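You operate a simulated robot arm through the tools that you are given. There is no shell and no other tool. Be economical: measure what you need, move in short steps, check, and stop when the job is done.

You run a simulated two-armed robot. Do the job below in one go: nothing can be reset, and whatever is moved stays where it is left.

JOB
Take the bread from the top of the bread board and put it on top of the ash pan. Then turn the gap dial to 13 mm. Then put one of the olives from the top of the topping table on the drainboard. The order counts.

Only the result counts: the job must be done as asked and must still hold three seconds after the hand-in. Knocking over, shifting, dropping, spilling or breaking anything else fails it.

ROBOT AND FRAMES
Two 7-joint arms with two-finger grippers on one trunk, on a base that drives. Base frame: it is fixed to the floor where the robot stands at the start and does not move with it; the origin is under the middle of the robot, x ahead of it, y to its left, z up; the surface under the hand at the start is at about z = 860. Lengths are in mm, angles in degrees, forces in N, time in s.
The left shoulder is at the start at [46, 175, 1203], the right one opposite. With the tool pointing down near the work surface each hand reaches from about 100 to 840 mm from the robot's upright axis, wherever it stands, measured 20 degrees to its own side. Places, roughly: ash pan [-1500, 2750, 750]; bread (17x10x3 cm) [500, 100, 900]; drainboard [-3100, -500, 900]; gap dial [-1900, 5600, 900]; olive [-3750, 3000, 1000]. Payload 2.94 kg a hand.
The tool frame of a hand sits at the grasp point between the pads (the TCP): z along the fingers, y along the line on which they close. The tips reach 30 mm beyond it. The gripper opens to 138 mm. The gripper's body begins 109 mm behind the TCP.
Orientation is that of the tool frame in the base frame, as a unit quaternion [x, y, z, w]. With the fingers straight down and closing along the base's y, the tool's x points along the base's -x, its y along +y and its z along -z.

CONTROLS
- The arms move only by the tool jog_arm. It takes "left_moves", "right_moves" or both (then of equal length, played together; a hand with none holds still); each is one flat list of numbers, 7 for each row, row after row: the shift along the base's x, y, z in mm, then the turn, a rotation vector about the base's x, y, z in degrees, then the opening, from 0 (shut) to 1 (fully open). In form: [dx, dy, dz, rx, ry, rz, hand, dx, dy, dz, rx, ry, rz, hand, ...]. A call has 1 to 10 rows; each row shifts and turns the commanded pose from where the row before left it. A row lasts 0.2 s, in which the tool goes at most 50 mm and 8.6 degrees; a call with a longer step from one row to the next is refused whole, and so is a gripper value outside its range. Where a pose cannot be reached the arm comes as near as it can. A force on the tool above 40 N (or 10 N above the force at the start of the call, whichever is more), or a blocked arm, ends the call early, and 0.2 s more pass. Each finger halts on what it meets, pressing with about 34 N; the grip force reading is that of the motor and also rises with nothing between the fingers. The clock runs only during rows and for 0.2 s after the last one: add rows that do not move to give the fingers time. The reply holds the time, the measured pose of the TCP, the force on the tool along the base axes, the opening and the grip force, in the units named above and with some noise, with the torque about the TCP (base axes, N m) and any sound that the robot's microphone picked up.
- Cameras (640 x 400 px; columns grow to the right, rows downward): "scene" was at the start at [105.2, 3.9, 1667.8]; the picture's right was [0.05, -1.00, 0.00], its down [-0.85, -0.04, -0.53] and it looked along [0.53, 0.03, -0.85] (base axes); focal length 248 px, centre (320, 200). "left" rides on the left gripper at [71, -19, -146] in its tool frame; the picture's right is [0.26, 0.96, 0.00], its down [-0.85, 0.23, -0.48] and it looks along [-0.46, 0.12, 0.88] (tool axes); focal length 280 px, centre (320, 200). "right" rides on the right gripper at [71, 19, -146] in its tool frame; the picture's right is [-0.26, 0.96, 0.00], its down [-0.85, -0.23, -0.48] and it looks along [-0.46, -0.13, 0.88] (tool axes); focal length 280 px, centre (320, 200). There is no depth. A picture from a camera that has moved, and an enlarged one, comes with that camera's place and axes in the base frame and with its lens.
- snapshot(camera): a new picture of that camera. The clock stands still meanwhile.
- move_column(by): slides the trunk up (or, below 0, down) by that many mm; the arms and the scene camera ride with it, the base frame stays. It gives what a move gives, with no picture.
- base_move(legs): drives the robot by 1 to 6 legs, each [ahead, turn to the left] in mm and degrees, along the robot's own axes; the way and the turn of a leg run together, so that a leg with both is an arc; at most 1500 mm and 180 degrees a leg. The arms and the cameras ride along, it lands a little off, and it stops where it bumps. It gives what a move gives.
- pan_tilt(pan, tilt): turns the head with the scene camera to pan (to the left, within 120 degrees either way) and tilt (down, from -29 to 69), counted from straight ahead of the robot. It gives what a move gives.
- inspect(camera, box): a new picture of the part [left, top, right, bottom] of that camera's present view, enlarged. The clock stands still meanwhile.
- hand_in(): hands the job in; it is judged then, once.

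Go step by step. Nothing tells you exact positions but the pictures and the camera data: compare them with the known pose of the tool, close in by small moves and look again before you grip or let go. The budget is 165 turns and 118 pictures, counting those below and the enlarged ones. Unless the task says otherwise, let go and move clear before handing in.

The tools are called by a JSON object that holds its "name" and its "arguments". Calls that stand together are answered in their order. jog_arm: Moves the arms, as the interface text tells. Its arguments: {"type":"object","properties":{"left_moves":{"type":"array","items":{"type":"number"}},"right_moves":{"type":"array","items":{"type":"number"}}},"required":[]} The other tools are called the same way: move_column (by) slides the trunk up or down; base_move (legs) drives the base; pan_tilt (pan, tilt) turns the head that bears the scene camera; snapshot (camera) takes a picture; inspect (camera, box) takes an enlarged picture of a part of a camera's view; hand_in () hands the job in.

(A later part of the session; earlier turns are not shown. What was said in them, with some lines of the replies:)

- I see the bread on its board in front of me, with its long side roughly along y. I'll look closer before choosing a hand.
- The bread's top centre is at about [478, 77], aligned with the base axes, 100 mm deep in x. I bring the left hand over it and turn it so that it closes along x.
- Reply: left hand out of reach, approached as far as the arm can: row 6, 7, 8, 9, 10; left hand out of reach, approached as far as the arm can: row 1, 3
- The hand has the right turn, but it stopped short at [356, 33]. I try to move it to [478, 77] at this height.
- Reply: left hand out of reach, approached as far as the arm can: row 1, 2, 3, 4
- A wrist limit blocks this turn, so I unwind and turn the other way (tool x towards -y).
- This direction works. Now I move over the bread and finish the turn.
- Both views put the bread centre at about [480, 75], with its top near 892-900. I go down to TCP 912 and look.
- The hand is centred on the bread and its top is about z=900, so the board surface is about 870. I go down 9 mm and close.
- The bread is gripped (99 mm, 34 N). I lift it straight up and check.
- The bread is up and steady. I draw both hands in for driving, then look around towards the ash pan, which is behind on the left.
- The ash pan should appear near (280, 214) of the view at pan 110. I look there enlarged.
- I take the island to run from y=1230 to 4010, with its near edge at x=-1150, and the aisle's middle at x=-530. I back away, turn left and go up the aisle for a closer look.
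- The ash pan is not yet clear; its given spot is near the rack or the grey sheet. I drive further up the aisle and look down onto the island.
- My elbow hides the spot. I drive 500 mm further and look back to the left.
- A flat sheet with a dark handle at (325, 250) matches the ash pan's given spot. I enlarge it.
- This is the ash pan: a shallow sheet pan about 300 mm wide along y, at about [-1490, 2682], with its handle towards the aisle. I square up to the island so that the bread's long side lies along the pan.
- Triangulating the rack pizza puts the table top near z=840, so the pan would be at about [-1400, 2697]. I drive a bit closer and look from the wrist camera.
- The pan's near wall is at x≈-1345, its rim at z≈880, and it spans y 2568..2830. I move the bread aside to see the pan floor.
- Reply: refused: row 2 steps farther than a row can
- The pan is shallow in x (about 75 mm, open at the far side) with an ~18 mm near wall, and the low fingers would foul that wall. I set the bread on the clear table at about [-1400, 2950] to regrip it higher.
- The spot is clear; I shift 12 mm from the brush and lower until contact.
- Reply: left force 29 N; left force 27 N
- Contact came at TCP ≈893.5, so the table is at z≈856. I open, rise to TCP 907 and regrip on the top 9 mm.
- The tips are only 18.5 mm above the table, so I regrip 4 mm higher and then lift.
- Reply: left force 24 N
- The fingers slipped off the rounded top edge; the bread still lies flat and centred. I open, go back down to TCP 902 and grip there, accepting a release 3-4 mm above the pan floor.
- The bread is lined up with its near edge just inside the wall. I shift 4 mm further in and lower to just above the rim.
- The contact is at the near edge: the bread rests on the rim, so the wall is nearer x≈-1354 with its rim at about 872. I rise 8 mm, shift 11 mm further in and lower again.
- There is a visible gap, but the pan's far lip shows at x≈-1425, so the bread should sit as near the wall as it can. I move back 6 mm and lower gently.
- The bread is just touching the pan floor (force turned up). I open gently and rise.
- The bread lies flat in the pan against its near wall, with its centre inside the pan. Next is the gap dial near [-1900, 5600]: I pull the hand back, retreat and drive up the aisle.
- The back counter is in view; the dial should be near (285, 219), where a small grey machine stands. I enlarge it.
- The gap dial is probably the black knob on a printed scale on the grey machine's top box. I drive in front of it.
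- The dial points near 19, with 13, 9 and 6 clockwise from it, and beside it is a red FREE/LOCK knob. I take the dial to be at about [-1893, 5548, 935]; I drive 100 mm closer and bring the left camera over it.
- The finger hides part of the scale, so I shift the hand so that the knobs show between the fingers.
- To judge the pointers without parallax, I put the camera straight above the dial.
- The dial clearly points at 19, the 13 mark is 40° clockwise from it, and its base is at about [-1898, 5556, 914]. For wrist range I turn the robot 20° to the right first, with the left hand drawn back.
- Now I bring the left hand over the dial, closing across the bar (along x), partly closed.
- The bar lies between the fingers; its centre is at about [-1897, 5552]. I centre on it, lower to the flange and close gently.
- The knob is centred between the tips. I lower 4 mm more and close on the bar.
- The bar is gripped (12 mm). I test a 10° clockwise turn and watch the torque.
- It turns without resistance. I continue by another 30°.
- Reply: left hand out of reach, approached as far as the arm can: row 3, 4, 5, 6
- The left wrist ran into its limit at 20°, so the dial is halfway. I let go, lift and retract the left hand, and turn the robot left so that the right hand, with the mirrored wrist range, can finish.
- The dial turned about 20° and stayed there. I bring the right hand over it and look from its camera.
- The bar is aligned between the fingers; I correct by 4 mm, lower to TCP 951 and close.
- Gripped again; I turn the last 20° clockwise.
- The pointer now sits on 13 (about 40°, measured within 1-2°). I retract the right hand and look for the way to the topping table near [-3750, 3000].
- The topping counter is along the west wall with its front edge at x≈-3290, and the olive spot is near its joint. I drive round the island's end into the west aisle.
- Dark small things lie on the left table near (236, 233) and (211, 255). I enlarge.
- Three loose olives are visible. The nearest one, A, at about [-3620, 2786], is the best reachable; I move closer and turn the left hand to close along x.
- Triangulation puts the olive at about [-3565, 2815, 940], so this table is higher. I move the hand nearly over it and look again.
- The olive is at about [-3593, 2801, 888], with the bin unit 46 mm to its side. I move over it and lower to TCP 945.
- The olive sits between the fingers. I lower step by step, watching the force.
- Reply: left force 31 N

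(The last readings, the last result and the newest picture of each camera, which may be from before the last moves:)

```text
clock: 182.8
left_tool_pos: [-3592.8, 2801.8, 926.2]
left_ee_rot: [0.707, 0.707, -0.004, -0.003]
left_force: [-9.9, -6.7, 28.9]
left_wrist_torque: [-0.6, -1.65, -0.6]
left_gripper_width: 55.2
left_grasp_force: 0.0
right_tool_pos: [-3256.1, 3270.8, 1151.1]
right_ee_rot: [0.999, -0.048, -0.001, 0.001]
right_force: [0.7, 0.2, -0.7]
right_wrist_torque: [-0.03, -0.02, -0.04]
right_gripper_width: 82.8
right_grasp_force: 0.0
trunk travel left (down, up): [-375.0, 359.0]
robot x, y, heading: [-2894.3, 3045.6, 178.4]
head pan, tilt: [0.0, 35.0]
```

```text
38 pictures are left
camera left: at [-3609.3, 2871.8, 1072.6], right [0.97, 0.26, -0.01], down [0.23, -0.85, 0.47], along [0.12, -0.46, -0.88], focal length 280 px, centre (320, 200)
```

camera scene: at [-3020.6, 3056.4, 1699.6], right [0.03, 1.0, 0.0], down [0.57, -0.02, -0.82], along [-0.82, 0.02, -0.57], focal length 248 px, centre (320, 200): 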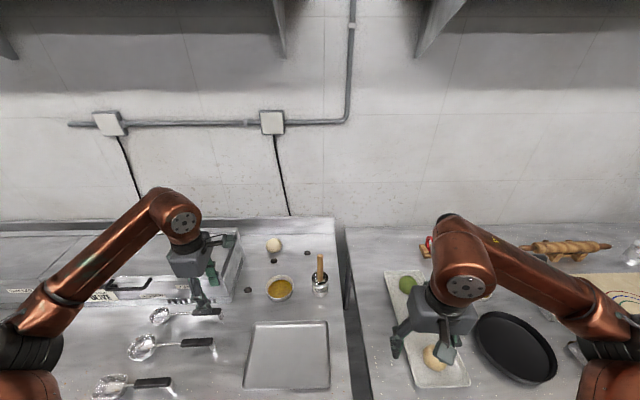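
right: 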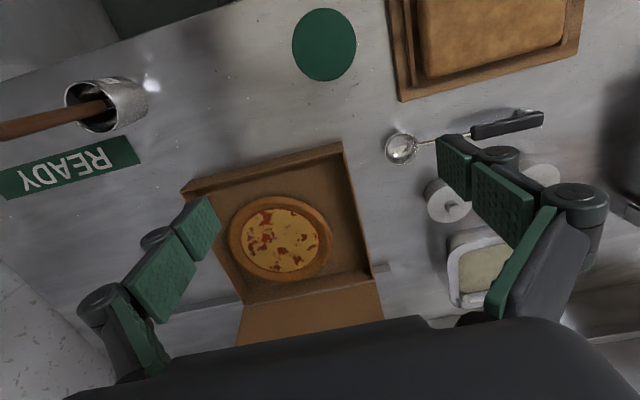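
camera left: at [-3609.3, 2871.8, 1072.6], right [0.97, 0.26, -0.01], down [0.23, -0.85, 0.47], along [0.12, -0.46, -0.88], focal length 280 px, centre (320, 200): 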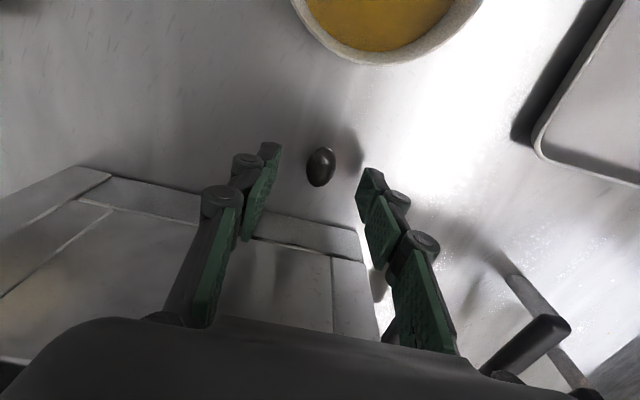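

The contact is not at the tips: the torque puts it up at the gripper body, on the bin unit's side. I rise at once, then tilt the hand so that its body leans away from the unit.

{"name": "jog_arm", "arguments": {"left_moves": [0, 0, 15, 0, 0, 0, 0.4, 0, 0, 25, 0, 0, 0, 0.4, 0, 4, 10, -7, 0, 0, 0.4, 0, 3, 0, -7, 0, 0, 0.4, 0, 3, 0, -7, 0, 0, 0.4, 0, 0, 0, 0, 0, 0, 0.4]}}

{"name": "snapshot", "arguments": {"camera": "left"}}

{"name": "inspect", "arguments": {"camera": "scene", "box": [180, 220, 308, 300]}}

```text
clock: 184.2
left_tool_pos: [-3591.2, 2813.6, 971.6]
left_ee_rot: [0.695, 0.695, -0.13, 0.129]
left_force: [0.0, -0.6, 0.8]
left_wrist_torque: [0.0, -0.01, 0.01]
left_gripper_width: 55.0
left_grasp_force: 0.1
right_tool_pos: [-3255.6, 3270.5, 1149.9]
right_ee_rot: [0.999, -0.048, -0.001, 0.0]
right_force: [1.0, -0.3, 0.4]
right_wrist_torque: [0.05, 0.04, 0.01]
right_gripper_width: 82.8
right_grasp_force: 0.1
trunk travel left (down, up): [-375.0, 359.0]
robot x, y, heading: [-2897.3, 3049.9, 178.3]
head pan, tilt: [0.0, 35.0]
```

```text
37 pictures are left
camera left: at [-3610.5, 2930.8, 1082.2], right [0.97, 0.24, -0.1], down [0.23, -0.62, 0.75], along [0.12, -0.74, -0.66], focal length 280 px, centre (320, 200)
```

left: 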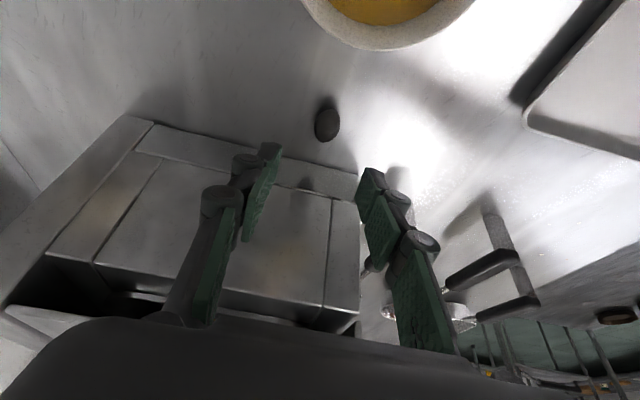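

```text
5.00 times, centred on (244, 260) of scene
camera zoom: at [-3018.6, 3054.3, 1699.8], right [0.03, 1.0, 0.0], down [0.57, -0.02, -0.82], along [-0.82, 0.02, -0.57], focal length 1237 px, centre (700, -100)
```

zoom: 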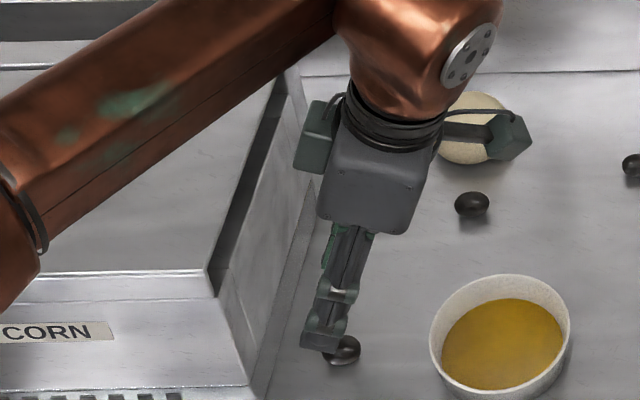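

The tilted hand clears the unit and the olive is at [-3592, 2803, 886]. I lower straight to TCP 915.

{"name": "jog_arm", "arguments": {"left_moves": [-1, 0, -25, 0, 0, 0, 0.4, 0, 0, -20, 0, 0, 0, 0.4, 0, 0, -8, 0, 0, 0, 0.4, 0, 0, -4, 0, 0, 0, 0.4, 0, 0, 0, 0, 0, 0, 0.4]}}

{"name": "snapshot", "arguments": {"camera": "left"}}

{"name": "inspect", "arguments": {"camera": "scene", "box": [200, 250, 296, 310]}}

```text
clock: 185.4
left_tool_pos: [-3592.5, 2814.8, 913.8]
left_ee_rot: [0.696, 0.695, -0.129, 0.128]
left_force: [0.8, 0.6, -0.2]
left_wrist_torque: [-0.01, 0.01, 0.0]
left_gripper_width: 55.2
left_grasp_force: 0.0
right_tool_pos: [-3257.1, 3271.5, 1149.4]
right_ee_rot: [0.999, -0.048, 0.0, 0.001]
right_force: [0.2, 0.8, 0.1]
right_wrist_torque: [0.01, -0.01, 0.0]
right_gripper_width: 82.8
right_grasp_force: 0.0
trunk travel left (down, up): [-375.0, 359.0]
robot x, y, heading: [-2899.8, 3049.4, 178.5]
head pan, tilt: [0.0, 35.0]
```

```text
35 pictures are left
camera left: at [-3610.9, 2932.7, 1025.8], right [0.97, 0.24, -0.09], down [0.23, -0.62, 0.75], along [0.12, -0.74, -0.66], focal length 280 px, centre (320, 200)
```

left: 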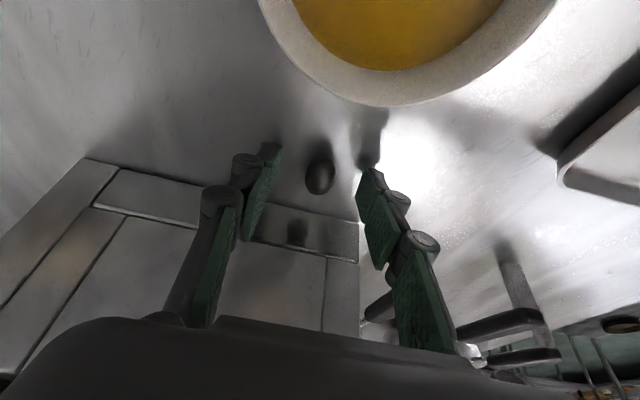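

```text
6.67 times, centred on (248, 280) of scene
camera zoom: at [-3019.0, 3055.7, 1699.8], right [0.03, 1.0, 0.0], down [0.57, -0.02, -0.82], along [-0.82, 0.02, -0.57], focal length 1650 px, centre (800, -333)
```

zoom: 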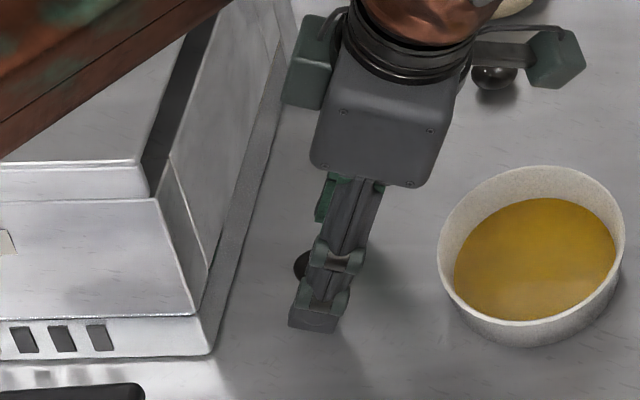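

The olive is a few mm further to -y; I shift by 4 mm, lower 3 mm and close gently.

{"name": "jog_arm", "arguments": {"left_moves": [0, -4, 0, 0, 0, 0, 0.4, 0, 0, -3, 0, 0, 0, 0.4, 0, 0, 0, 0, 0, 0, 0.3, 0, 0, 0, 0, 0, 0, 0.2, 0, 0, 0, 0, 0, 0, 0.12, 0, 0, 0, 0, 0, 0, 0.08, 0, 0, 0, 0, 0, 0, 0.05, 0, 0, 0, 0, 0, 0, 0.05]}}

{"name": "snapshot", "arguments": {"camera": "left"}}

```text
clock: 187.2
left_tool_pos: [-3592.6, 2811.0, 912.7]
left_ee_rot: [0.696, 0.695, -0.129, 0.128]
left_force: [0.1, -1.1, 0.3]
left_wrist_torque: [0.0, -0.01, 0.01]
left_gripper_width: 19.3
left_grasp_force: 13.5
right_tool_pos: [-3258.7, 3271.3, 1149.3]
right_ee_rot: [0.999, -0.047, 0.0, 0.001]
right_force: [-0.5, -0.3, -0.4]
right_wrist_torque: [0.02, 0.01, -0.03]
right_gripper_width: 82.8
right_grasp_force: 0.1
trunk travel left (down, up): [-375.0, 359.0]
robot x, y, heading: [-2898.1, 3051.4, 178.3]
head pan, tilt: [0.0, 35.0]
```

```text
33 pictures are left
camera left: at [-3611.0, 2928.2, 1023.7], right [0.97, 0.24, -0.09], down [0.23, -0.62, 0.75], along [0.12, -0.74, -0.66], focal length 280 px, centre (320, 200)
```

left: 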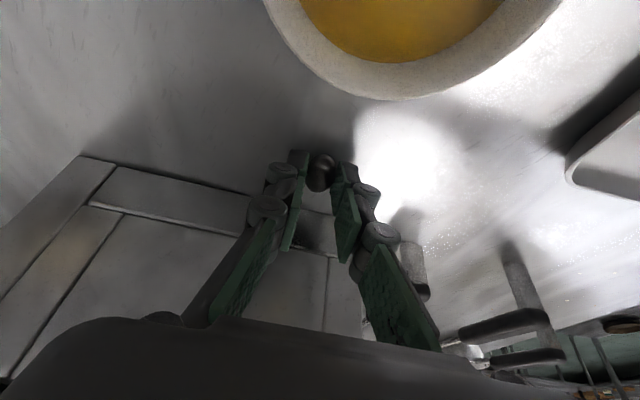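

The olive is held (19 mm, 13 N). I lift straight up and check.

{"name": "jog_arm", "arguments": {"left_moves": [0, 0, 8, 0, 0, 0, 0.05, 0, 2, 20, 0, 0, 0, 0.05, 0, 4, 30, 0, 0, 0, 0.05, 0, 4, 40, 0, 0, 0, 0.05, 0, 4, 40, 0, 0, 0, 0.05, 0, 0, 40, 0, 0, 0, 0.05]}}

{"name": "inspect", "arguments": {"camera": "left", "box": [240, 120, 400, 220]}}

```text
clock: 188.6
left_tool_pos: [-3593.2, 2825.4, 1092.5]
left_ee_rot: [0.696, 0.694, -0.13, 0.129]
left_force: [0.0, 0.0, -0.6]
left_wrist_torque: [-0.04, 0.03, -0.02]
left_gripper_width: 19.4
left_grasp_force: 14.4
right_tool_pos: [-3256.5, 3270.6, 1149.6]
right_ee_rot: [0.999, -0.048, -0.001, 0.001]
right_force: [0.3, -0.2, 0.1]
right_wrist_torque: [0.0, 0.02, 0.0]
right_gripper_width: 83.1
right_grasp_force: 0.0
trunk travel left (down, up): [-375.0, 359.0]
robot x, y, heading: [-2892.2, 3052.6, 178.4]
head pan, tilt: [0.0, 35.0]
```

```text
4.00 times, centred on (320, 170) of left
camera zoom: at [-3611.5, 2943.0, 1203.3], right [0.97, 0.24, -0.1], down [0.23, -0.62, 0.75], along [0.12, -0.74, -0.66], focal length 1122 px, centre (320, 320)
```

zoom: 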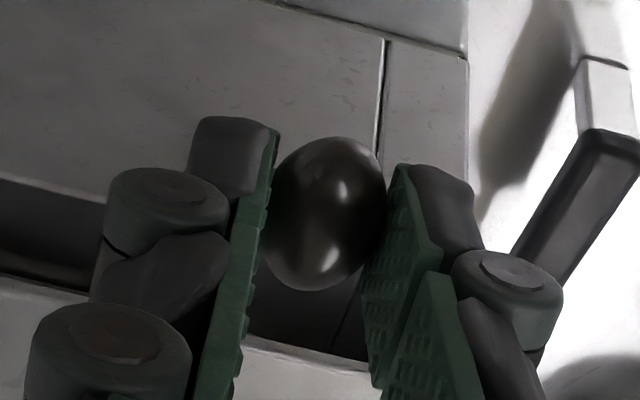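

The olive is firmly held. I untilt and retract the hand, then drive south towards the drainboard near [-3100, -500].

{"name": "jog_arm", "arguments": {"left_moves": [20, 4, 20, 7, 0, 0, 0.05, 40, 4, 0, 7, 0, 0, 0.05, 40, 0, 0, 7, 0, 0, 0.05, 45, 0, 0, 0, 0, 0, 0.05, 45, 0, 0, 0, 0, 0, 0.05, 45, 0, 0, 0, 0, 0, 0.05, 45, 0, 0, 0, 0, 0, 0.05, 45, 0, 0, 0, 0, 0, 0.05]}}

{"name": "base_move", "arguments": {"legs": [[-260, 0], [0, 92], [1450, 0]]}}

{"name": "pan_tilt", "arguments": {"pan": -10, "tilt": 25}}

{"name": "snapshot", "arguments": {"camera": "scene"}}

```text
clock: 190.4
left_tool_pos: [-3265.6, 2833.0, 1109.6]
left_ee_rot: [0.708, 0.706, -0.001, -0.002]
left_force: [-0.1, -0.6, -0.2]
left_wrist_torque: [-0.03, 0.03, 0.0]
left_gripper_width: 19.4
left_grasp_force: 14.0
right_tool_pos: [-3257.3, 3270.0, 1150.6]
right_ee_rot: [0.999, -0.048, -0.001, 0.001]
right_force: [0.8, 0.0, 0.7]
right_wrist_torque: [0.02, 0.04, -0.01]
right_gripper_width: 82.8
right_grasp_force: 0.0
trunk travel left (down, up): [-375.0, 359.0]
robot x, y, heading: [-2894.6, 3051.6, 178.2]
head pan, tilt: [0.0, 35.0]
```

```text
clock: 203.0
left_tool_pos: [-2408.3, 1242.7, 1107.9]
left_ee_rot: [-0.008, 1.0, 0.0, 0.0]
left_force: [0.4, -0.4, -0.6]
left_wrist_torque: [0.0, 0.0, 0.0]
left_gripper_width: 19.2
left_grasp_force: 14.1
right_tool_pos: [-2845.2, 1244.0, 1149.7]
right_ee_rot: [0.735, 0.679, 0.0, 0.0]
right_force: [-0.2, -0.1, -0.7]
right_wrist_torque: [0.01, 0.0, -0.01]
right_gripper_width: 82.8
right_grasp_force: 0.0
trunk travel left (down, up): [-375.0, 359.0]
robot x, y, heading: [-2633.8, 1610.1, -91.0]
head pan, tilt: [0.0, 35.0]
```

```text
clock: 203.7
left_tool_pos: [-2407.8, 1242.4, 1108.4]
left_ee_rot: [-0.008, 1.0, -0.001, 0.0]
left_force: [-0.5, -0.2, 0.1]
left_wrist_torque: [0.0, -0.01, 0.0]
left_gripper_width: 19.3
left_grasp_force: 14.0
right_tool_pos: [-2845.8, 1244.9, 1150.1]
right_ee_rot: [0.734, 0.679, 0.0, 0.0]
right_force: [0.4, -0.3, 0.8]
right_wrist_torque: [-0.01, -0.01, 0.02]
right_gripper_width: 82.9
right_grasp_force: 0.0
trunk travel left (down, up): [-375.0, 359.0]
robot x, y, heading: [-2635.4, 1609.0, -90.7]
head pan, tilt: [-10.0, 25.0]
```

```text
31 pictures are left
camera scene: at [-2649.4, 1483.8, 1715.5], right [-0.98, 0.19, 0.0], down [0.08, 0.42, -0.91], along [-0.17, -0.89, -0.42], focal length 248 px, centre (320, 200)
```

scene: 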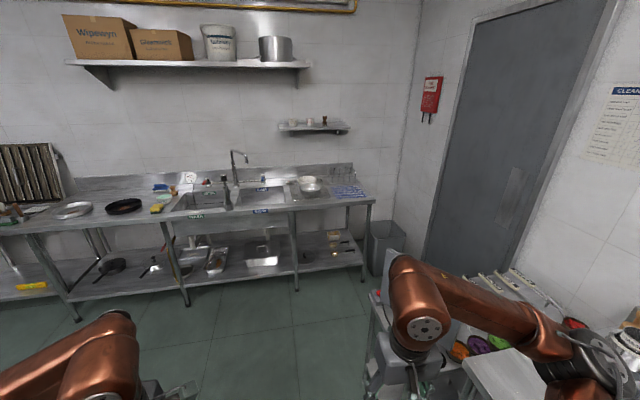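

{"name": "inspect", "arguments": {"camera": "scene", "box": [230, 150, 390, 250]}}

```text
4.00 times, centred on (310, 200) of scene
camera zoom: at [-2649.4, 1483.8, 1715.5], right [-0.98, 0.19, 0.0], down [0.08, 0.42, -0.91], along [-0.17, -0.89, -0.42], focal length 990 px, centre (360, 200)
```

zoom: 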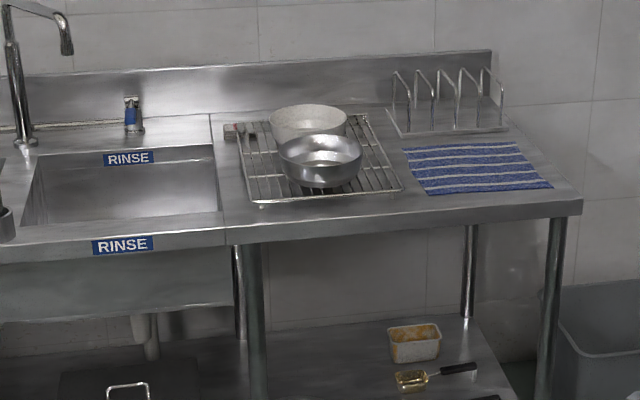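

The drainboard is the section right of the rinse sink, x about -2710..-3420, y -200..-700, with a clear front strip. I raise the trunk for clearance over the side table and drive to stand near [-2850, 280].

{"name": "move_column", "arguments": {"by": 200}}

{"name": "base_move", "arguments": {"legs": [[0, 10], [1030, 0], [0, -59]]}}

{"name": "pan_tilt", "arguments": {"pan": 0, "tilt": 30}}

{"name": "snapshot", "arguments": {"camera": "scene"}}

```text
clock: 205.9
left_tool_pos: [-2407.8, 1243.1, 1308.7]
left_ee_rot: [-0.007, 1.0, -0.001, 0.0]
left_force: [0.7, -0.3, -0.1]
left_wrist_torque: [-0.02, -0.02, -0.01]
left_gripper_width: 19.0
left_grasp_force: 14.3
right_tool_pos: [-2845.8, 1244.7, 1350.0]
right_ee_rot: [0.735, 0.678, 0.001, 0.001]
right_force: [0.8, -0.5, 0.2]
right_wrist_torque: [0.01, 0.01, 0.01]
right_gripper_width: 82.7
right_grasp_force: 0.0
trunk travel left (down, up): [-575.0, 159.0]
robot x, y, heading: [-2631.7, 1608.9, -90.7]
head pan, tilt: [-10.0, 25.0]
```

```text
clock: 214.5
left_tool_pos: [-2592.7, 156.0, 1308.9]
left_ee_rot: [0.398, 0.917, -0.001, -0.001]
left_force: [0.6, -0.1, 0.0]
left_wrist_torque: [0.01, 0.0, 0.02]
left_gripper_width: 18.8
left_grasp_force: 14.0
right_tool_pos: [-2883.3, 481.1, 1350.0]
right_ee_rot: [0.946, 0.323, 0.0, 0.001]
right_force: [0.8, 0.2, 0.0]
right_wrist_torque: [-0.03, -0.01, 0.01]
right_gripper_width: 82.7
right_grasp_force: 0.1
trunk travel left (down, up): [-575.0, 159.0]
robot x, y, heading: [-2468.5, 569.2, -138.8]
head pan, tilt: [-10.0, 25.0]
```

```text
clock: 215.2
left_tool_pos: [-2592.5, 156.5, 1307.9]
left_ee_rot: [0.398, 0.917, 0.0, 0.0]
left_force: [-0.1, -0.2, -1.1]
left_wrist_torque: [0.03, -0.02, 0.03]
left_gripper_width: 18.8
left_grasp_force: 14.2
right_tool_pos: [-2882.7, 482.7, 1350.5]
right_ee_rot: [0.947, 0.322, -0.001, 0.002]
right_force: [-0.4, 0.5, -0.5]
right_wrist_torque: [0.01, 0.0, -0.02]
right_gripper_width: 82.7
right_grasp_force: 0.1
trunk travel left (down, up): [-575.0, 159.0]
robot x, y, heading: [-2470.6, 567.5, -138.9]
head pan, tilt: [0.0, 30.0]
```

```text
29 pictures are left
camera scene: at [-2526.6, 518.8, 1907.5], right [-0.66, 0.75, 0.0], down [0.38, 0.33, -0.87], along [-0.65, -0.57, -0.5], focal length 248 px, centre (320, 200)
```

scene: 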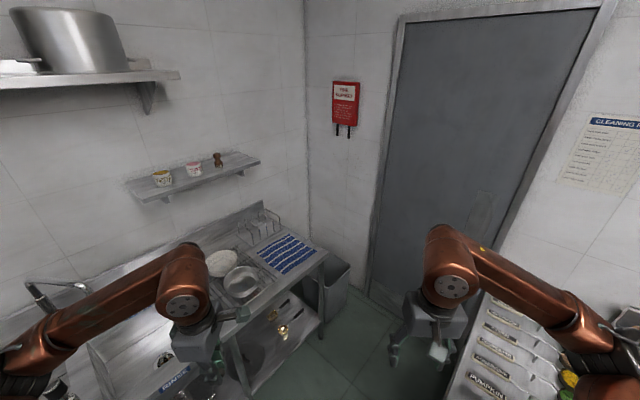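

{"name": "base_move", "arguments": {"legs": [[480, 0], [0, 26]]}}

{"name": "pan_tilt", "arguments": {"pan": 0, "tilt": 48}}

{"name": "snapshot", "arguments": {"camera": "scene"}}

{"name": "inspect", "arguments": {"camera": "left", "box": [240, 120, 400, 220]}}

```text
clock: 219.4
left_tool_pos: [-2766.8, -178.5, 1308.9]
left_ee_rot: [0.186, 0.983, -0.001, 0.0]
left_force: [0.7, 0.0, -0.7]
left_wrist_torque: [0.04, 0.0, 0.0]
left_gripper_width: 18.5
left_grasp_force: 14.2
right_tool_pos: [-3172.0, -9.3, 1350.3]
right_ee_rot: [0.852, 0.524, -0.001, 0.0]
right_force: [0.2, -0.1, -0.5]
right_wrist_torque: [0.02, 0.03, -0.01]
right_gripper_width: 82.7
right_grasp_force: 0.1
trunk travel left (down, up): [-575.0, 159.0]
robot x, y, heading: [-2838.3, 252.1, -113.1]
head pan, tilt: [0.0, 30.0]
```

```text
clock: 220.2
left_tool_pos: [-2767.6, -176.7, 1309.0]
left_ee_rot: [0.186, 0.982, 0.0, 0.0]
left_force: [1.0, 0.2, 0.1]
left_wrist_torque: [-0.02, 0.0, 0.01]
left_gripper_width: 18.2
left_grasp_force: 13.8
right_tool_pos: [-3171.7, -10.7, 1350.2]
right_ee_rot: [0.852, 0.524, 0.0, 0.0]
right_force: [-0.3, 0.2, -0.6]
right_wrist_torque: [-0.01, 0.02, 0.02]
right_gripper_width: 82.7
right_grasp_force: 0.1
trunk travel left (down, up): [-575.0, 159.0]
robot x, y, heading: [-2832.7, 247.8, -113.1]
head pan, tilt: [0.0, 48.0]
```

```text
28 pictures are left
camera scene: at [-2860.8, 188.2, 1880.7], right [-0.92, 0.39, 0.0], down [0.29, 0.68, -0.67], along [-0.26, -0.62, -0.74], focal length 248 px, centre (320, 200)
```

scene: 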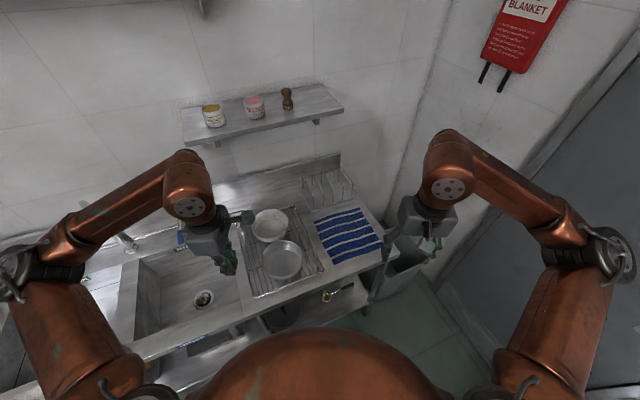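

```text
4.00 times, centred on (320, 170) of left
camera zoom: at [-2839.7, -169.5, 1454.7], right [0.11, 0.99, 0.0], down [0.87, -0.09, 0.48], along [0.47, -0.05, -0.88], focal length 1122 px, centre (320, 320)
```

zoom: 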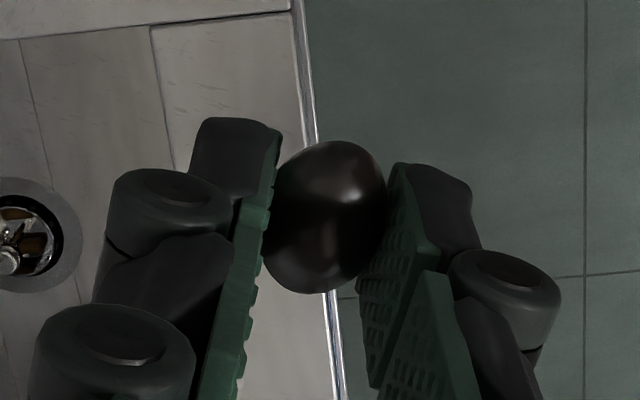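

The olive is still held. I enlarge the drainboard to choose the exact spot.

{"name": "inspect", "arguments": {"camera": "scene", "box": [225, 195, 401, 305]}}

```text
3.64 times, centred on (313, 250) of scene
camera zoom: at [-2860.8, 188.2, 1880.7], right [-0.92, 0.39, 0.0], down [0.29, 0.68, -0.67], along [-0.26, -0.62, -0.74], focal length 900 px, centre (346, 18)
```

zoom: 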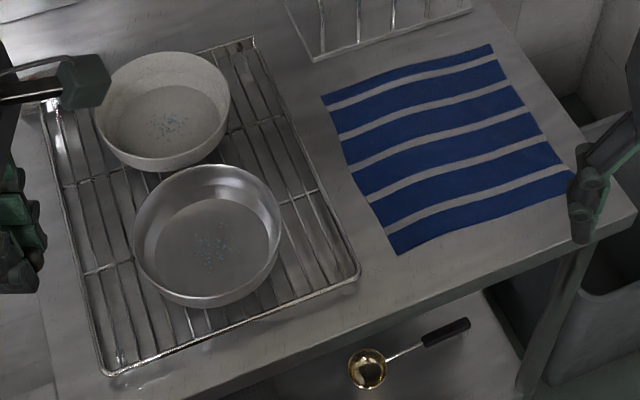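

The gap between the rack and the towel, about [-3096, -345], is a safe bare spot well away from the front edge. I lower the trunk and carry the olive there at height.

{"name": "move_column", "arguments": {"by": -200}}

{"name": "jog_arm", "arguments": {"left_moves": [-36, -18, 0, 0, 0, 0, 0.05, -36, -18, 0, 0, 0, 0, 0.05, -36, -18, 0, 0, 0, 0, 0.05, -37, -19, 0, 0, 0, 0, 0.05, -37, -19, 0, 0, 0, 0, 0.05, -37, -19, 0, 0, 0, 0, 0.05, -37, -19, 0, 0, 0, 0, 0.05, -37, -19, 0, 0, 0, 0, 0.05, -36, -19, 0, 0, 0, 0, 0.05]}}

{"name": "snapshot", "arguments": {"camera": "left"}}

{"name": "snapshot", "arguments": {"camera": "scene"}}

```text
clock: 222.4
left_tool_pos: [-2767.8, -176.0, 1110.2]
left_ee_rot: [0.186, 0.983, -0.001, 0.0]
left_force: [0.4, 0.3, 0.2]
left_wrist_torque: [-0.05, -0.01, -0.01]
left_gripper_width: 18.3
left_grasp_force: 14.5
right_tool_pos: [-3171.1, -9.3, 1150.3]
right_ee_rot: [0.852, 0.524, 0.0, 0.002]
right_force: [-0.3, 0.3, 0.3]
right_wrist_torque: [-0.01, 0.01, 0.0]
right_gripper_width: 83.0
right_grasp_force: 0.0
trunk travel left (down, up): [-375.0, 359.0]
robot x, y, heading: [-2833.9, 248.6, -112.9]
head pan, tilt: [0.0, 48.0]
```

```text
clock: 224.4
left_tool_pos: [-3100.2, -346.8, 1107.0]
left_ee_rot: [0.187, 0.982, -0.001, 0.001]
left_force: [-0.3, 0.2, 0.9]
left_wrist_torque: [0.01, -0.03, 0.0]
left_gripper_width: 18.0
left_grasp_force: 14.0
right_tool_pos: [-3173.7, -9.0, 1148.8]
right_ee_rot: [0.852, 0.524, 0.001, 0.002]
right_force: [-0.2, 0.0, 0.2]
right_wrist_torque: [-0.01, -0.01, -0.02]
right_gripper_width: 83.0
right_grasp_force: 0.1
trunk travel left (down, up): [-375.0, 359.0]
robot x, y, heading: [-2835.5, 247.4, -112.9]
head pan, tilt: [0.0, 48.0]
```

```text
25 pictures are left
camera left: at [-3172.6, -340.5, 1252.7], right [0.11, 0.99, 0.0], down [0.87, -0.09, 0.48], along [0.47, -0.05, -0.88], focal length 280 px, centre (320, 200)
```

left: 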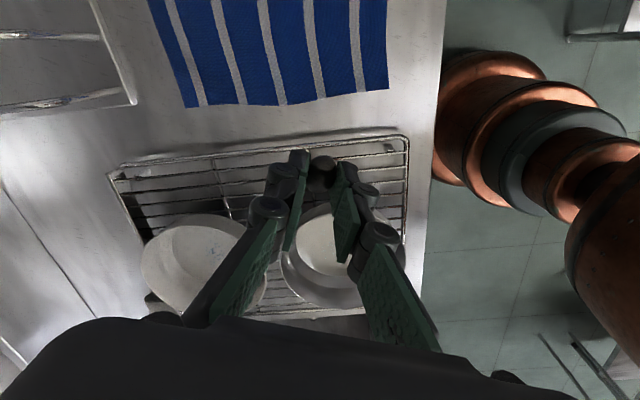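

```text
24 pictures are left
camera scene: at [-2883.1, 142.8, 1680.7], right [-0.92, 0.39, 0.0], down [0.29, 0.68, -0.67], along [-0.26, -0.62, -0.74], focal length 248 px, centre (320, 200)
```

scene: 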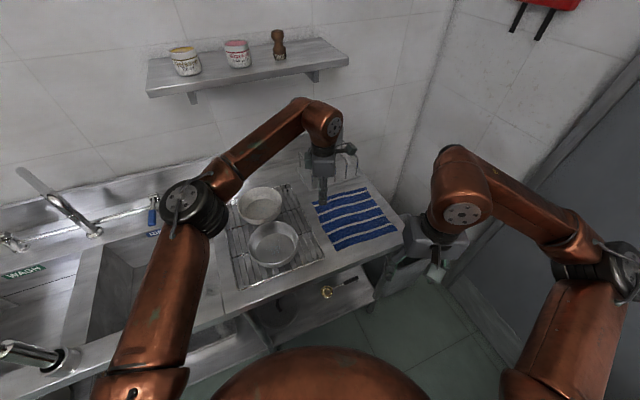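

The landing point is between towel and rack; I shift 10 mm towards the middle and lower to TCP 950.

{"name": "jog_arm", "arguments": {"left_moves": [10, 0, -40, 0, 0, 0, 0.05, 0, 0, -45, 0, 0, 0, 0.05, 0, 0, -45, 0, 0, 0, 0.05, 0, 0, -27, 0, 0, 0, 0.05, 0, 0, 0, 0, 0, 0, 0.05]}}

{"name": "snapshot", "arguments": {"camera": "left"}}

{"name": "inspect", "arguments": {"camera": "scene", "box": [270, 160, 398, 240]}}

```text
clock: 225.6
left_tool_pos: [-3085.3, -344.3, 954.0]
left_ee_rot: [0.186, 0.983, -0.001, 0.0]
left_force: [0.1, -0.6, 0.4]
left_wrist_torque: [-0.02, 0.01, -0.02]
left_gripper_width: 17.9
left_grasp_force: 13.9
right_tool_pos: [-3170.6, -9.5, 1149.1]
right_ee_rot: [0.851, 0.524, 0.0, 0.001]
right_force: [0.0, -0.1, -0.1]
right_wrist_torque: [-0.04, 0.01, 0.05]
right_gripper_width: 82.7
right_grasp_force: 0.1
trunk travel left (down, up): [-375.0, 359.0]
robot x, y, heading: [-2833.5, 247.0, -113.0]
head pan, tilt: [0.0, 48.0]
```

```text
23 pictures are left
camera left: at [-3157.3, -337.4, 1099.1], right [0.11, 0.99, 0.0], down [0.87, -0.09, 0.48], along [0.47, -0.05, -0.88], focal length 280 px, centre (320, 200)
```

left: 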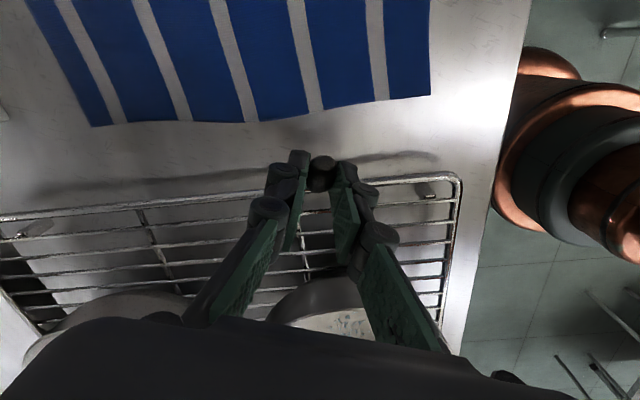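

```text
5.00 times, centred on (334, 200) of scene
camera zoom: at [-2880.1, 142.6, 1680.8], right [-0.92, 0.39, 0.0], down [0.29, 0.68, -0.67], along [-0.26, -0.62, -0.74], focal length 1237 px, centre (250, 200)
```

zoom: 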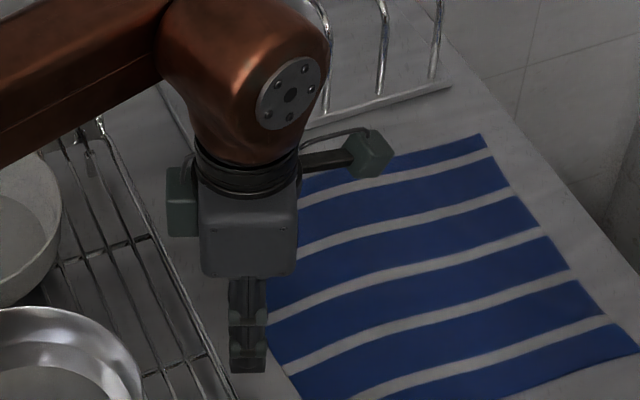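

The landing is clear; I shift 4 mm away from the rack and lower gently until the olive touches.

{"name": "jog_arm", "arguments": {"left_moves": [-4, 0, -15, 0, 0, 0, 0.05, 0, 0, -12, 0, 0, 0, 0.05, 0, 0, -6, 0, 0, 0, 0.05, 0, 0, 0, 0, 0, 0, 0.05]}}

{"name": "inspect", "arguments": {"camera": "left", "box": [224, 100, 416, 220]}}

```text
clock: 226.6
left_tool_pos: [-3089.9, -345.1, 918.5]
left_ee_rot: [0.186, 0.983, -0.001, 0.0]
left_force: [-0.1, 0.6, 0.0]
left_wrist_torque: [0.01, 0.01, 0.04]
left_gripper_width: 17.5
left_grasp_force: 14.1
right_tool_pos: [-3172.6, -9.2, 1150.2]
right_ee_rot: [0.852, 0.524, 0.001, 0.001]
right_force: [-0.5, 0.3, 0.5]
right_wrist_torque: [0.0, -0.01, 0.03]
right_gripper_width: 82.9
right_grasp_force: 0.1
trunk travel left (down, up): [-375.0, 359.0]
robot x, y, heading: [-2838.5, 250.4, -113.0]
head pan, tilt: [0.0, 48.0]
```

```text
3.33 times, centred on (320, 160) of left
camera zoom: at [-3161.0, -337.8, 1064.2], right [0.11, 0.99, 0.0], down [0.87, -0.09, 0.48], along [0.47, -0.05, -0.88], focal length 935 px, centre (320, 333)
```

zoom: 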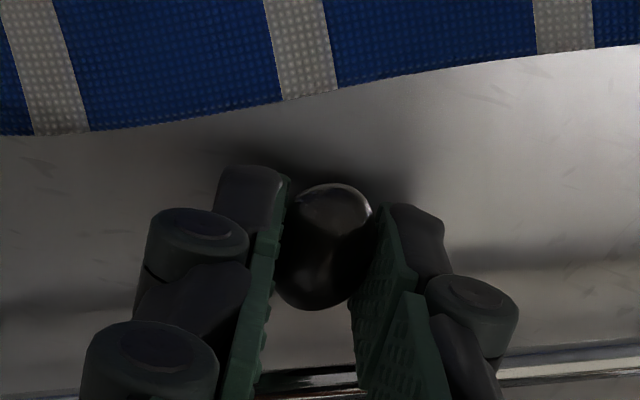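

{"name": "jog_arm", "arguments": {"left_moves": [0, 0, -4, 0, 0, 0, 0.05, 0, 0, 0, 0, 0, 0, 0.05]}}

{"name": "jog_arm", "arguments": {"left_moves": [0, 0, -4, 0, 0, 0, 0.05, 0, 0, 0, 0, 0, 0, 0.05]}}

{"name": "inspect", "arguments": {"camera": "left", "box": [224, 100, 416, 220]}}

```text
clock: 227.2
left_tool_pos: [-3089.0, -345.8, 915.0]
left_ee_rot: [0.185, 0.983, -0.001, 0.0]
left_force: [0.8, -1.4, 3.6]
left_wrist_torque: [-0.06, 0.0, -0.03]
left_gripper_width: 17.7
left_grasp_force: 13.7
right_tool_pos: [-3170.5, -9.1, 1150.1]
right_ee_rot: [0.852, 0.523, 0.0, 0.001]
right_force: [0.5, 0.0, -0.5]
right_wrist_torque: [-0.02, 0.02, 0.01]
right_gripper_width: 83.0
right_grasp_force: 0.2
trunk travel left (down, up): [-375.0, 359.0]
robot x, y, heading: [-2835.7, 245.6, -113.1]
head pan, tilt: [0.0, 48.0]
```

```text
clock: 227.8
left_tool_pos: [-3090.4, -346.9, 913.9]
left_ee_rot: [0.186, 0.983, -0.001, -0.001]
left_force: [-0.8, -2.4, 15.8]
left_wrist_torque: [-0.12, 0.03, 0.0]
left_gripper_width: 17.6
left_grasp_force: 13.4
right_tool_pos: [-3171.8, -9.3, 1151.7]
right_ee_rot: [0.852, 0.524, -0.001, 0.002]
right_force: [0.5, 0.5, 0.2]
right_wrist_torque: [0.01, -0.02, 0.02]
right_gripper_width: 82.7
right_grasp_force: 0.1
trunk travel left (down, up): [-375.0, 359.0]
robot x, y, heading: [-2835.3, 245.5, -112.8]
head pan, tilt: [0.0, 48.0]
```

```text
3.33 times, centred on (320, 160) of left
camera zoom: at [-3161.5, -337.8, 1060.2], right [0.11, 0.99, 0.0], down [0.88, -0.09, 0.47], along [0.47, -0.05, -0.88], focal length 935 px, centre (320, 333)
```

zoom: 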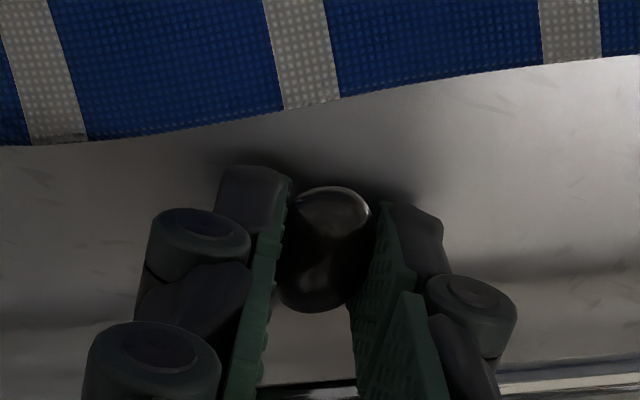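

The olive touches the drainboard (16 N). I ease up 3 mm, then open slowly.

{"name": "jog_arm", "arguments": {"left_moves": [0, 0, 3, 0, 0, 0, 0.05, 0, 0, 0, 0, 0, 0, 0.1, 0, 0, 0, 0, 0, 0, 0.13, 0, 0, 0, 0, 0, 0, 0.16, 0, 0, 0, 0, 0, 0, 0.2, 0, 0, 0, 0, 0, 0, 0.24, 0, 0, 0, 0, 0, 0, 0.27]}}

{"name": "inspect", "arguments": {"camera": "left", "box": [224, 100, 416, 220]}}

```text
clock: 229.4
left_tool_pos: [-3089.8, -344.5, 915.0]
left_ee_rot: [0.186, 0.983, -0.001, -0.001]
left_force: [-4.3, -1.3, -1.2]
left_wrist_torque: [-0.01, 0.02, 0.09]
left_gripper_width: 36.5
left_grasp_force: 0.0
right_tool_pos: [-3171.9, -9.9, 1150.1]
right_ee_rot: [0.852, 0.524, 0.0, 0.001]
right_force: [0.4, -1.4, 0.2]
right_wrist_torque: [0.0, -0.01, 0.0]
right_gripper_width: 83.0
right_grasp_force: 0.1
trunk travel left (down, up): [-375.0, 359.0]
robot x, y, heading: [-2836.6, 251.1, -112.8]
head pan, tilt: [0.0, 48.0]
```

```text
3.33 times, centred on (320, 160) of left
camera zoom: at [-3162.7, -337.1, 1060.2], right [0.11, 0.99, 0.0], down [0.87, -0.09, 0.48], along [0.47, -0.05, -0.88], focal length 935 px, centre (320, 333)
```

zoom: 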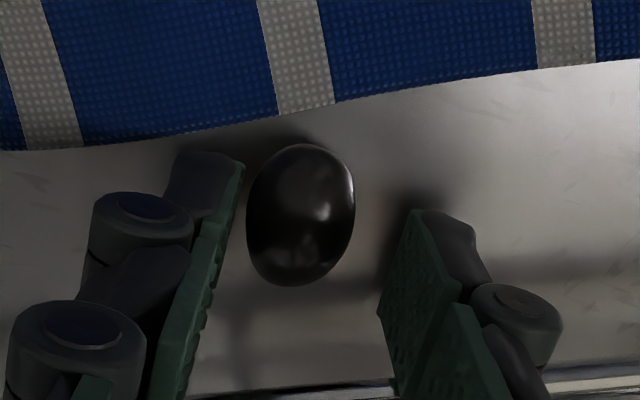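

The olive lies on the metal between the fingers. I open a little more and rise straight up.

{"name": "jog_arm", "arguments": {"left_moves": [0, 0, 0, 0, 0, 0, 0.32, 0, 0, 0, 0, 0, 0, 0.34, 0, 0, 8, 0, 0, 0, 0.34, 0, 0, 25, 0, 0, 0, 0.34, 0, 0, 45, 0, 0, 0, 0.34, 0, 0, 45, 0, 0, 0, 0.34, 0, 0, 45, 0, 0, 0, 0.34]}}

{"name": "snapshot", "arguments": {"camera": "left"}}

```text
clock: 231.0
left_tool_pos: [-3093.5, -344.0, 1083.0]
left_ee_rot: [0.185, 0.983, -0.001, 0.001]
left_force: [-0.2, 0.6, 0.8]
left_wrist_torque: [-0.03, 0.0, -0.02]
left_gripper_width: 47.1
left_grasp_force: 0.1
right_tool_pos: [-3172.0, -8.4, 1150.8]
right_ee_rot: [0.851, 0.525, 0.0, 0.001]
right_force: [0.3, 0.4, -0.7]
right_wrist_torque: [0.01, -0.01, 0.02]
right_gripper_width: 82.8
right_grasp_force: 0.0
trunk travel left (down, up): [-375.0, 359.0]
robot x, y, heading: [-2840.6, 249.8, -112.9]
head pan, tilt: [0.0, 48.0]
```

```text
18 pictures are left
camera left: at [-3164.4, -336.7, 1229.4], right [0.11, 0.99, 0.0], down [0.87, -0.09, 0.48], along [0.47, -0.05, -0.88], focal length 280 px, centre (320, 200)
```

left: 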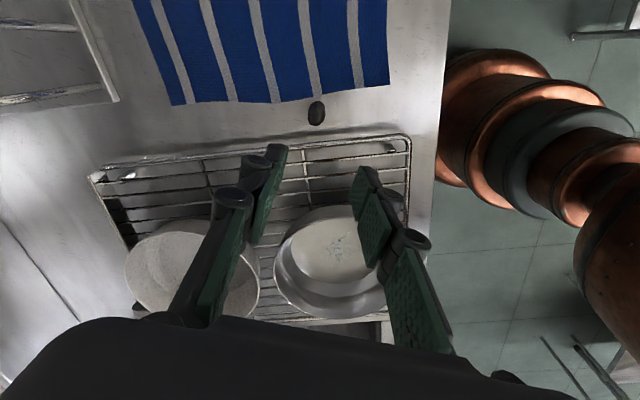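

{"name": "inspect", "arguments": {"camera": "left", "box": [276, 80, 356, 130]}}

```text
8.00 times, centred on (316, 105) of left
camera zoom: at [-3164.4, -336.7, 1229.4], right [0.11, 0.99, 0.0], down [0.87, -0.09, 0.48], along [0.47, -0.05, -0.88], focal length 2243 px, centre (352, 960)
```

zoom: 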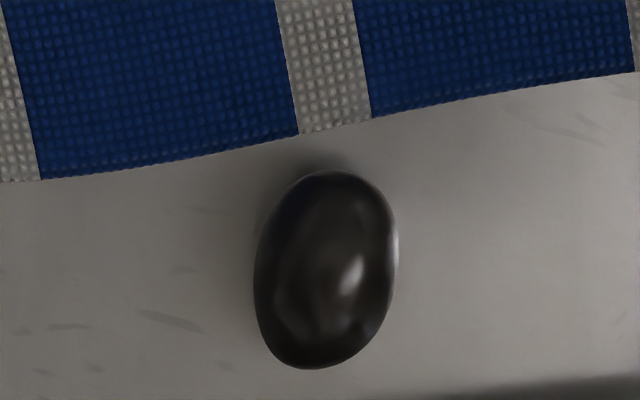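

The olive lies on the bare drainboard, clear of towel and rack. I draw the hand back clear before handing in.

{"name": "jog_arm", "arguments": {"left_moves": [0, 0, 30, 0, 0, 0, 0.34, 20, 40, 0, 0, 0, 0, 0.34, 20, 40, 0, 0, 0, 0, 0.34, 20, 40, 0, 0, 0, 0, 0.34, 20, 40, 0, 0, 0, 0, 0.34, 20, 40, 0, 0, 0, 0, 0.34]}}

{"name": "snapshot", "arguments": {"camera": "scene"}}

```text
clock: 232.4
left_tool_pos: [-2986.6, -146.2, 1117.7]
left_ee_rot: [0.185, 0.983, -0.001, 0.0]
left_force: [0.0, 0.9, -0.4]
left_wrist_torque: [-0.07, 0.05, -0.01]
left_gripper_width: 47.0
left_grasp_force: 0.0
right_tool_pos: [-3172.0, -8.8, 1150.2]
right_ee_rot: [0.852, 0.524, 0.001, 0.001]
right_force: [-0.8, 0.8, 0.1]
right_wrist_torque: [-0.01, 0.01, -0.02]
right_gripper_width: 82.5
right_grasp_force: 0.1
trunk travel left (down, up): [-375.0, 359.0]
robot x, y, heading: [-2838.2, 249.2, -112.8]
head pan, tilt: [0.0, 48.0]
```

```text
16 pictures are left
camera scene: at [-2880.1, 143.6, 1680.9], right [-0.92, 0.39, 0.0], down [0.29, 0.68, -0.67], along [-0.26, -0.62, -0.74], focal length 248 px, centre (320, 200)
```

scene: 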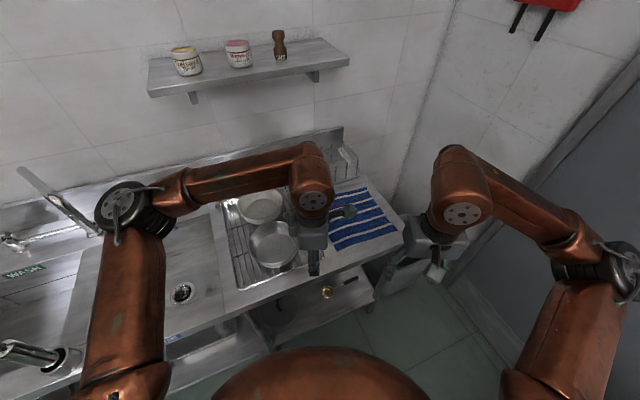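

All three parts are done in order and the hands are clear, so I hand in.

{"name": "hand_in", "arguments": {}}

```text
The job is handed in.
```

I did all three parts in order and handed the job in; I haven't seen the verdict. The bread is on the ash pan, the gap dial points at 13 mm, and one olive is on the drainboard.

- **Ash pan:** I identified it by its shape, because the shallow pan with a handle was about 110 mm from the listed spot in both x and z. The pan is only about 70 mm deep, so the bread hangs about 35 mm over its open side; its centre is inside the pan.
- **Dial:** By the pictures it is within about 2° of the 13 mark. I left the red FREE/LOCK knob alone.
- **Olive pickup:** My gripper pressed on the side of the bin unit on the topping table at about 30 N. The unit did not look shifted afterwards.
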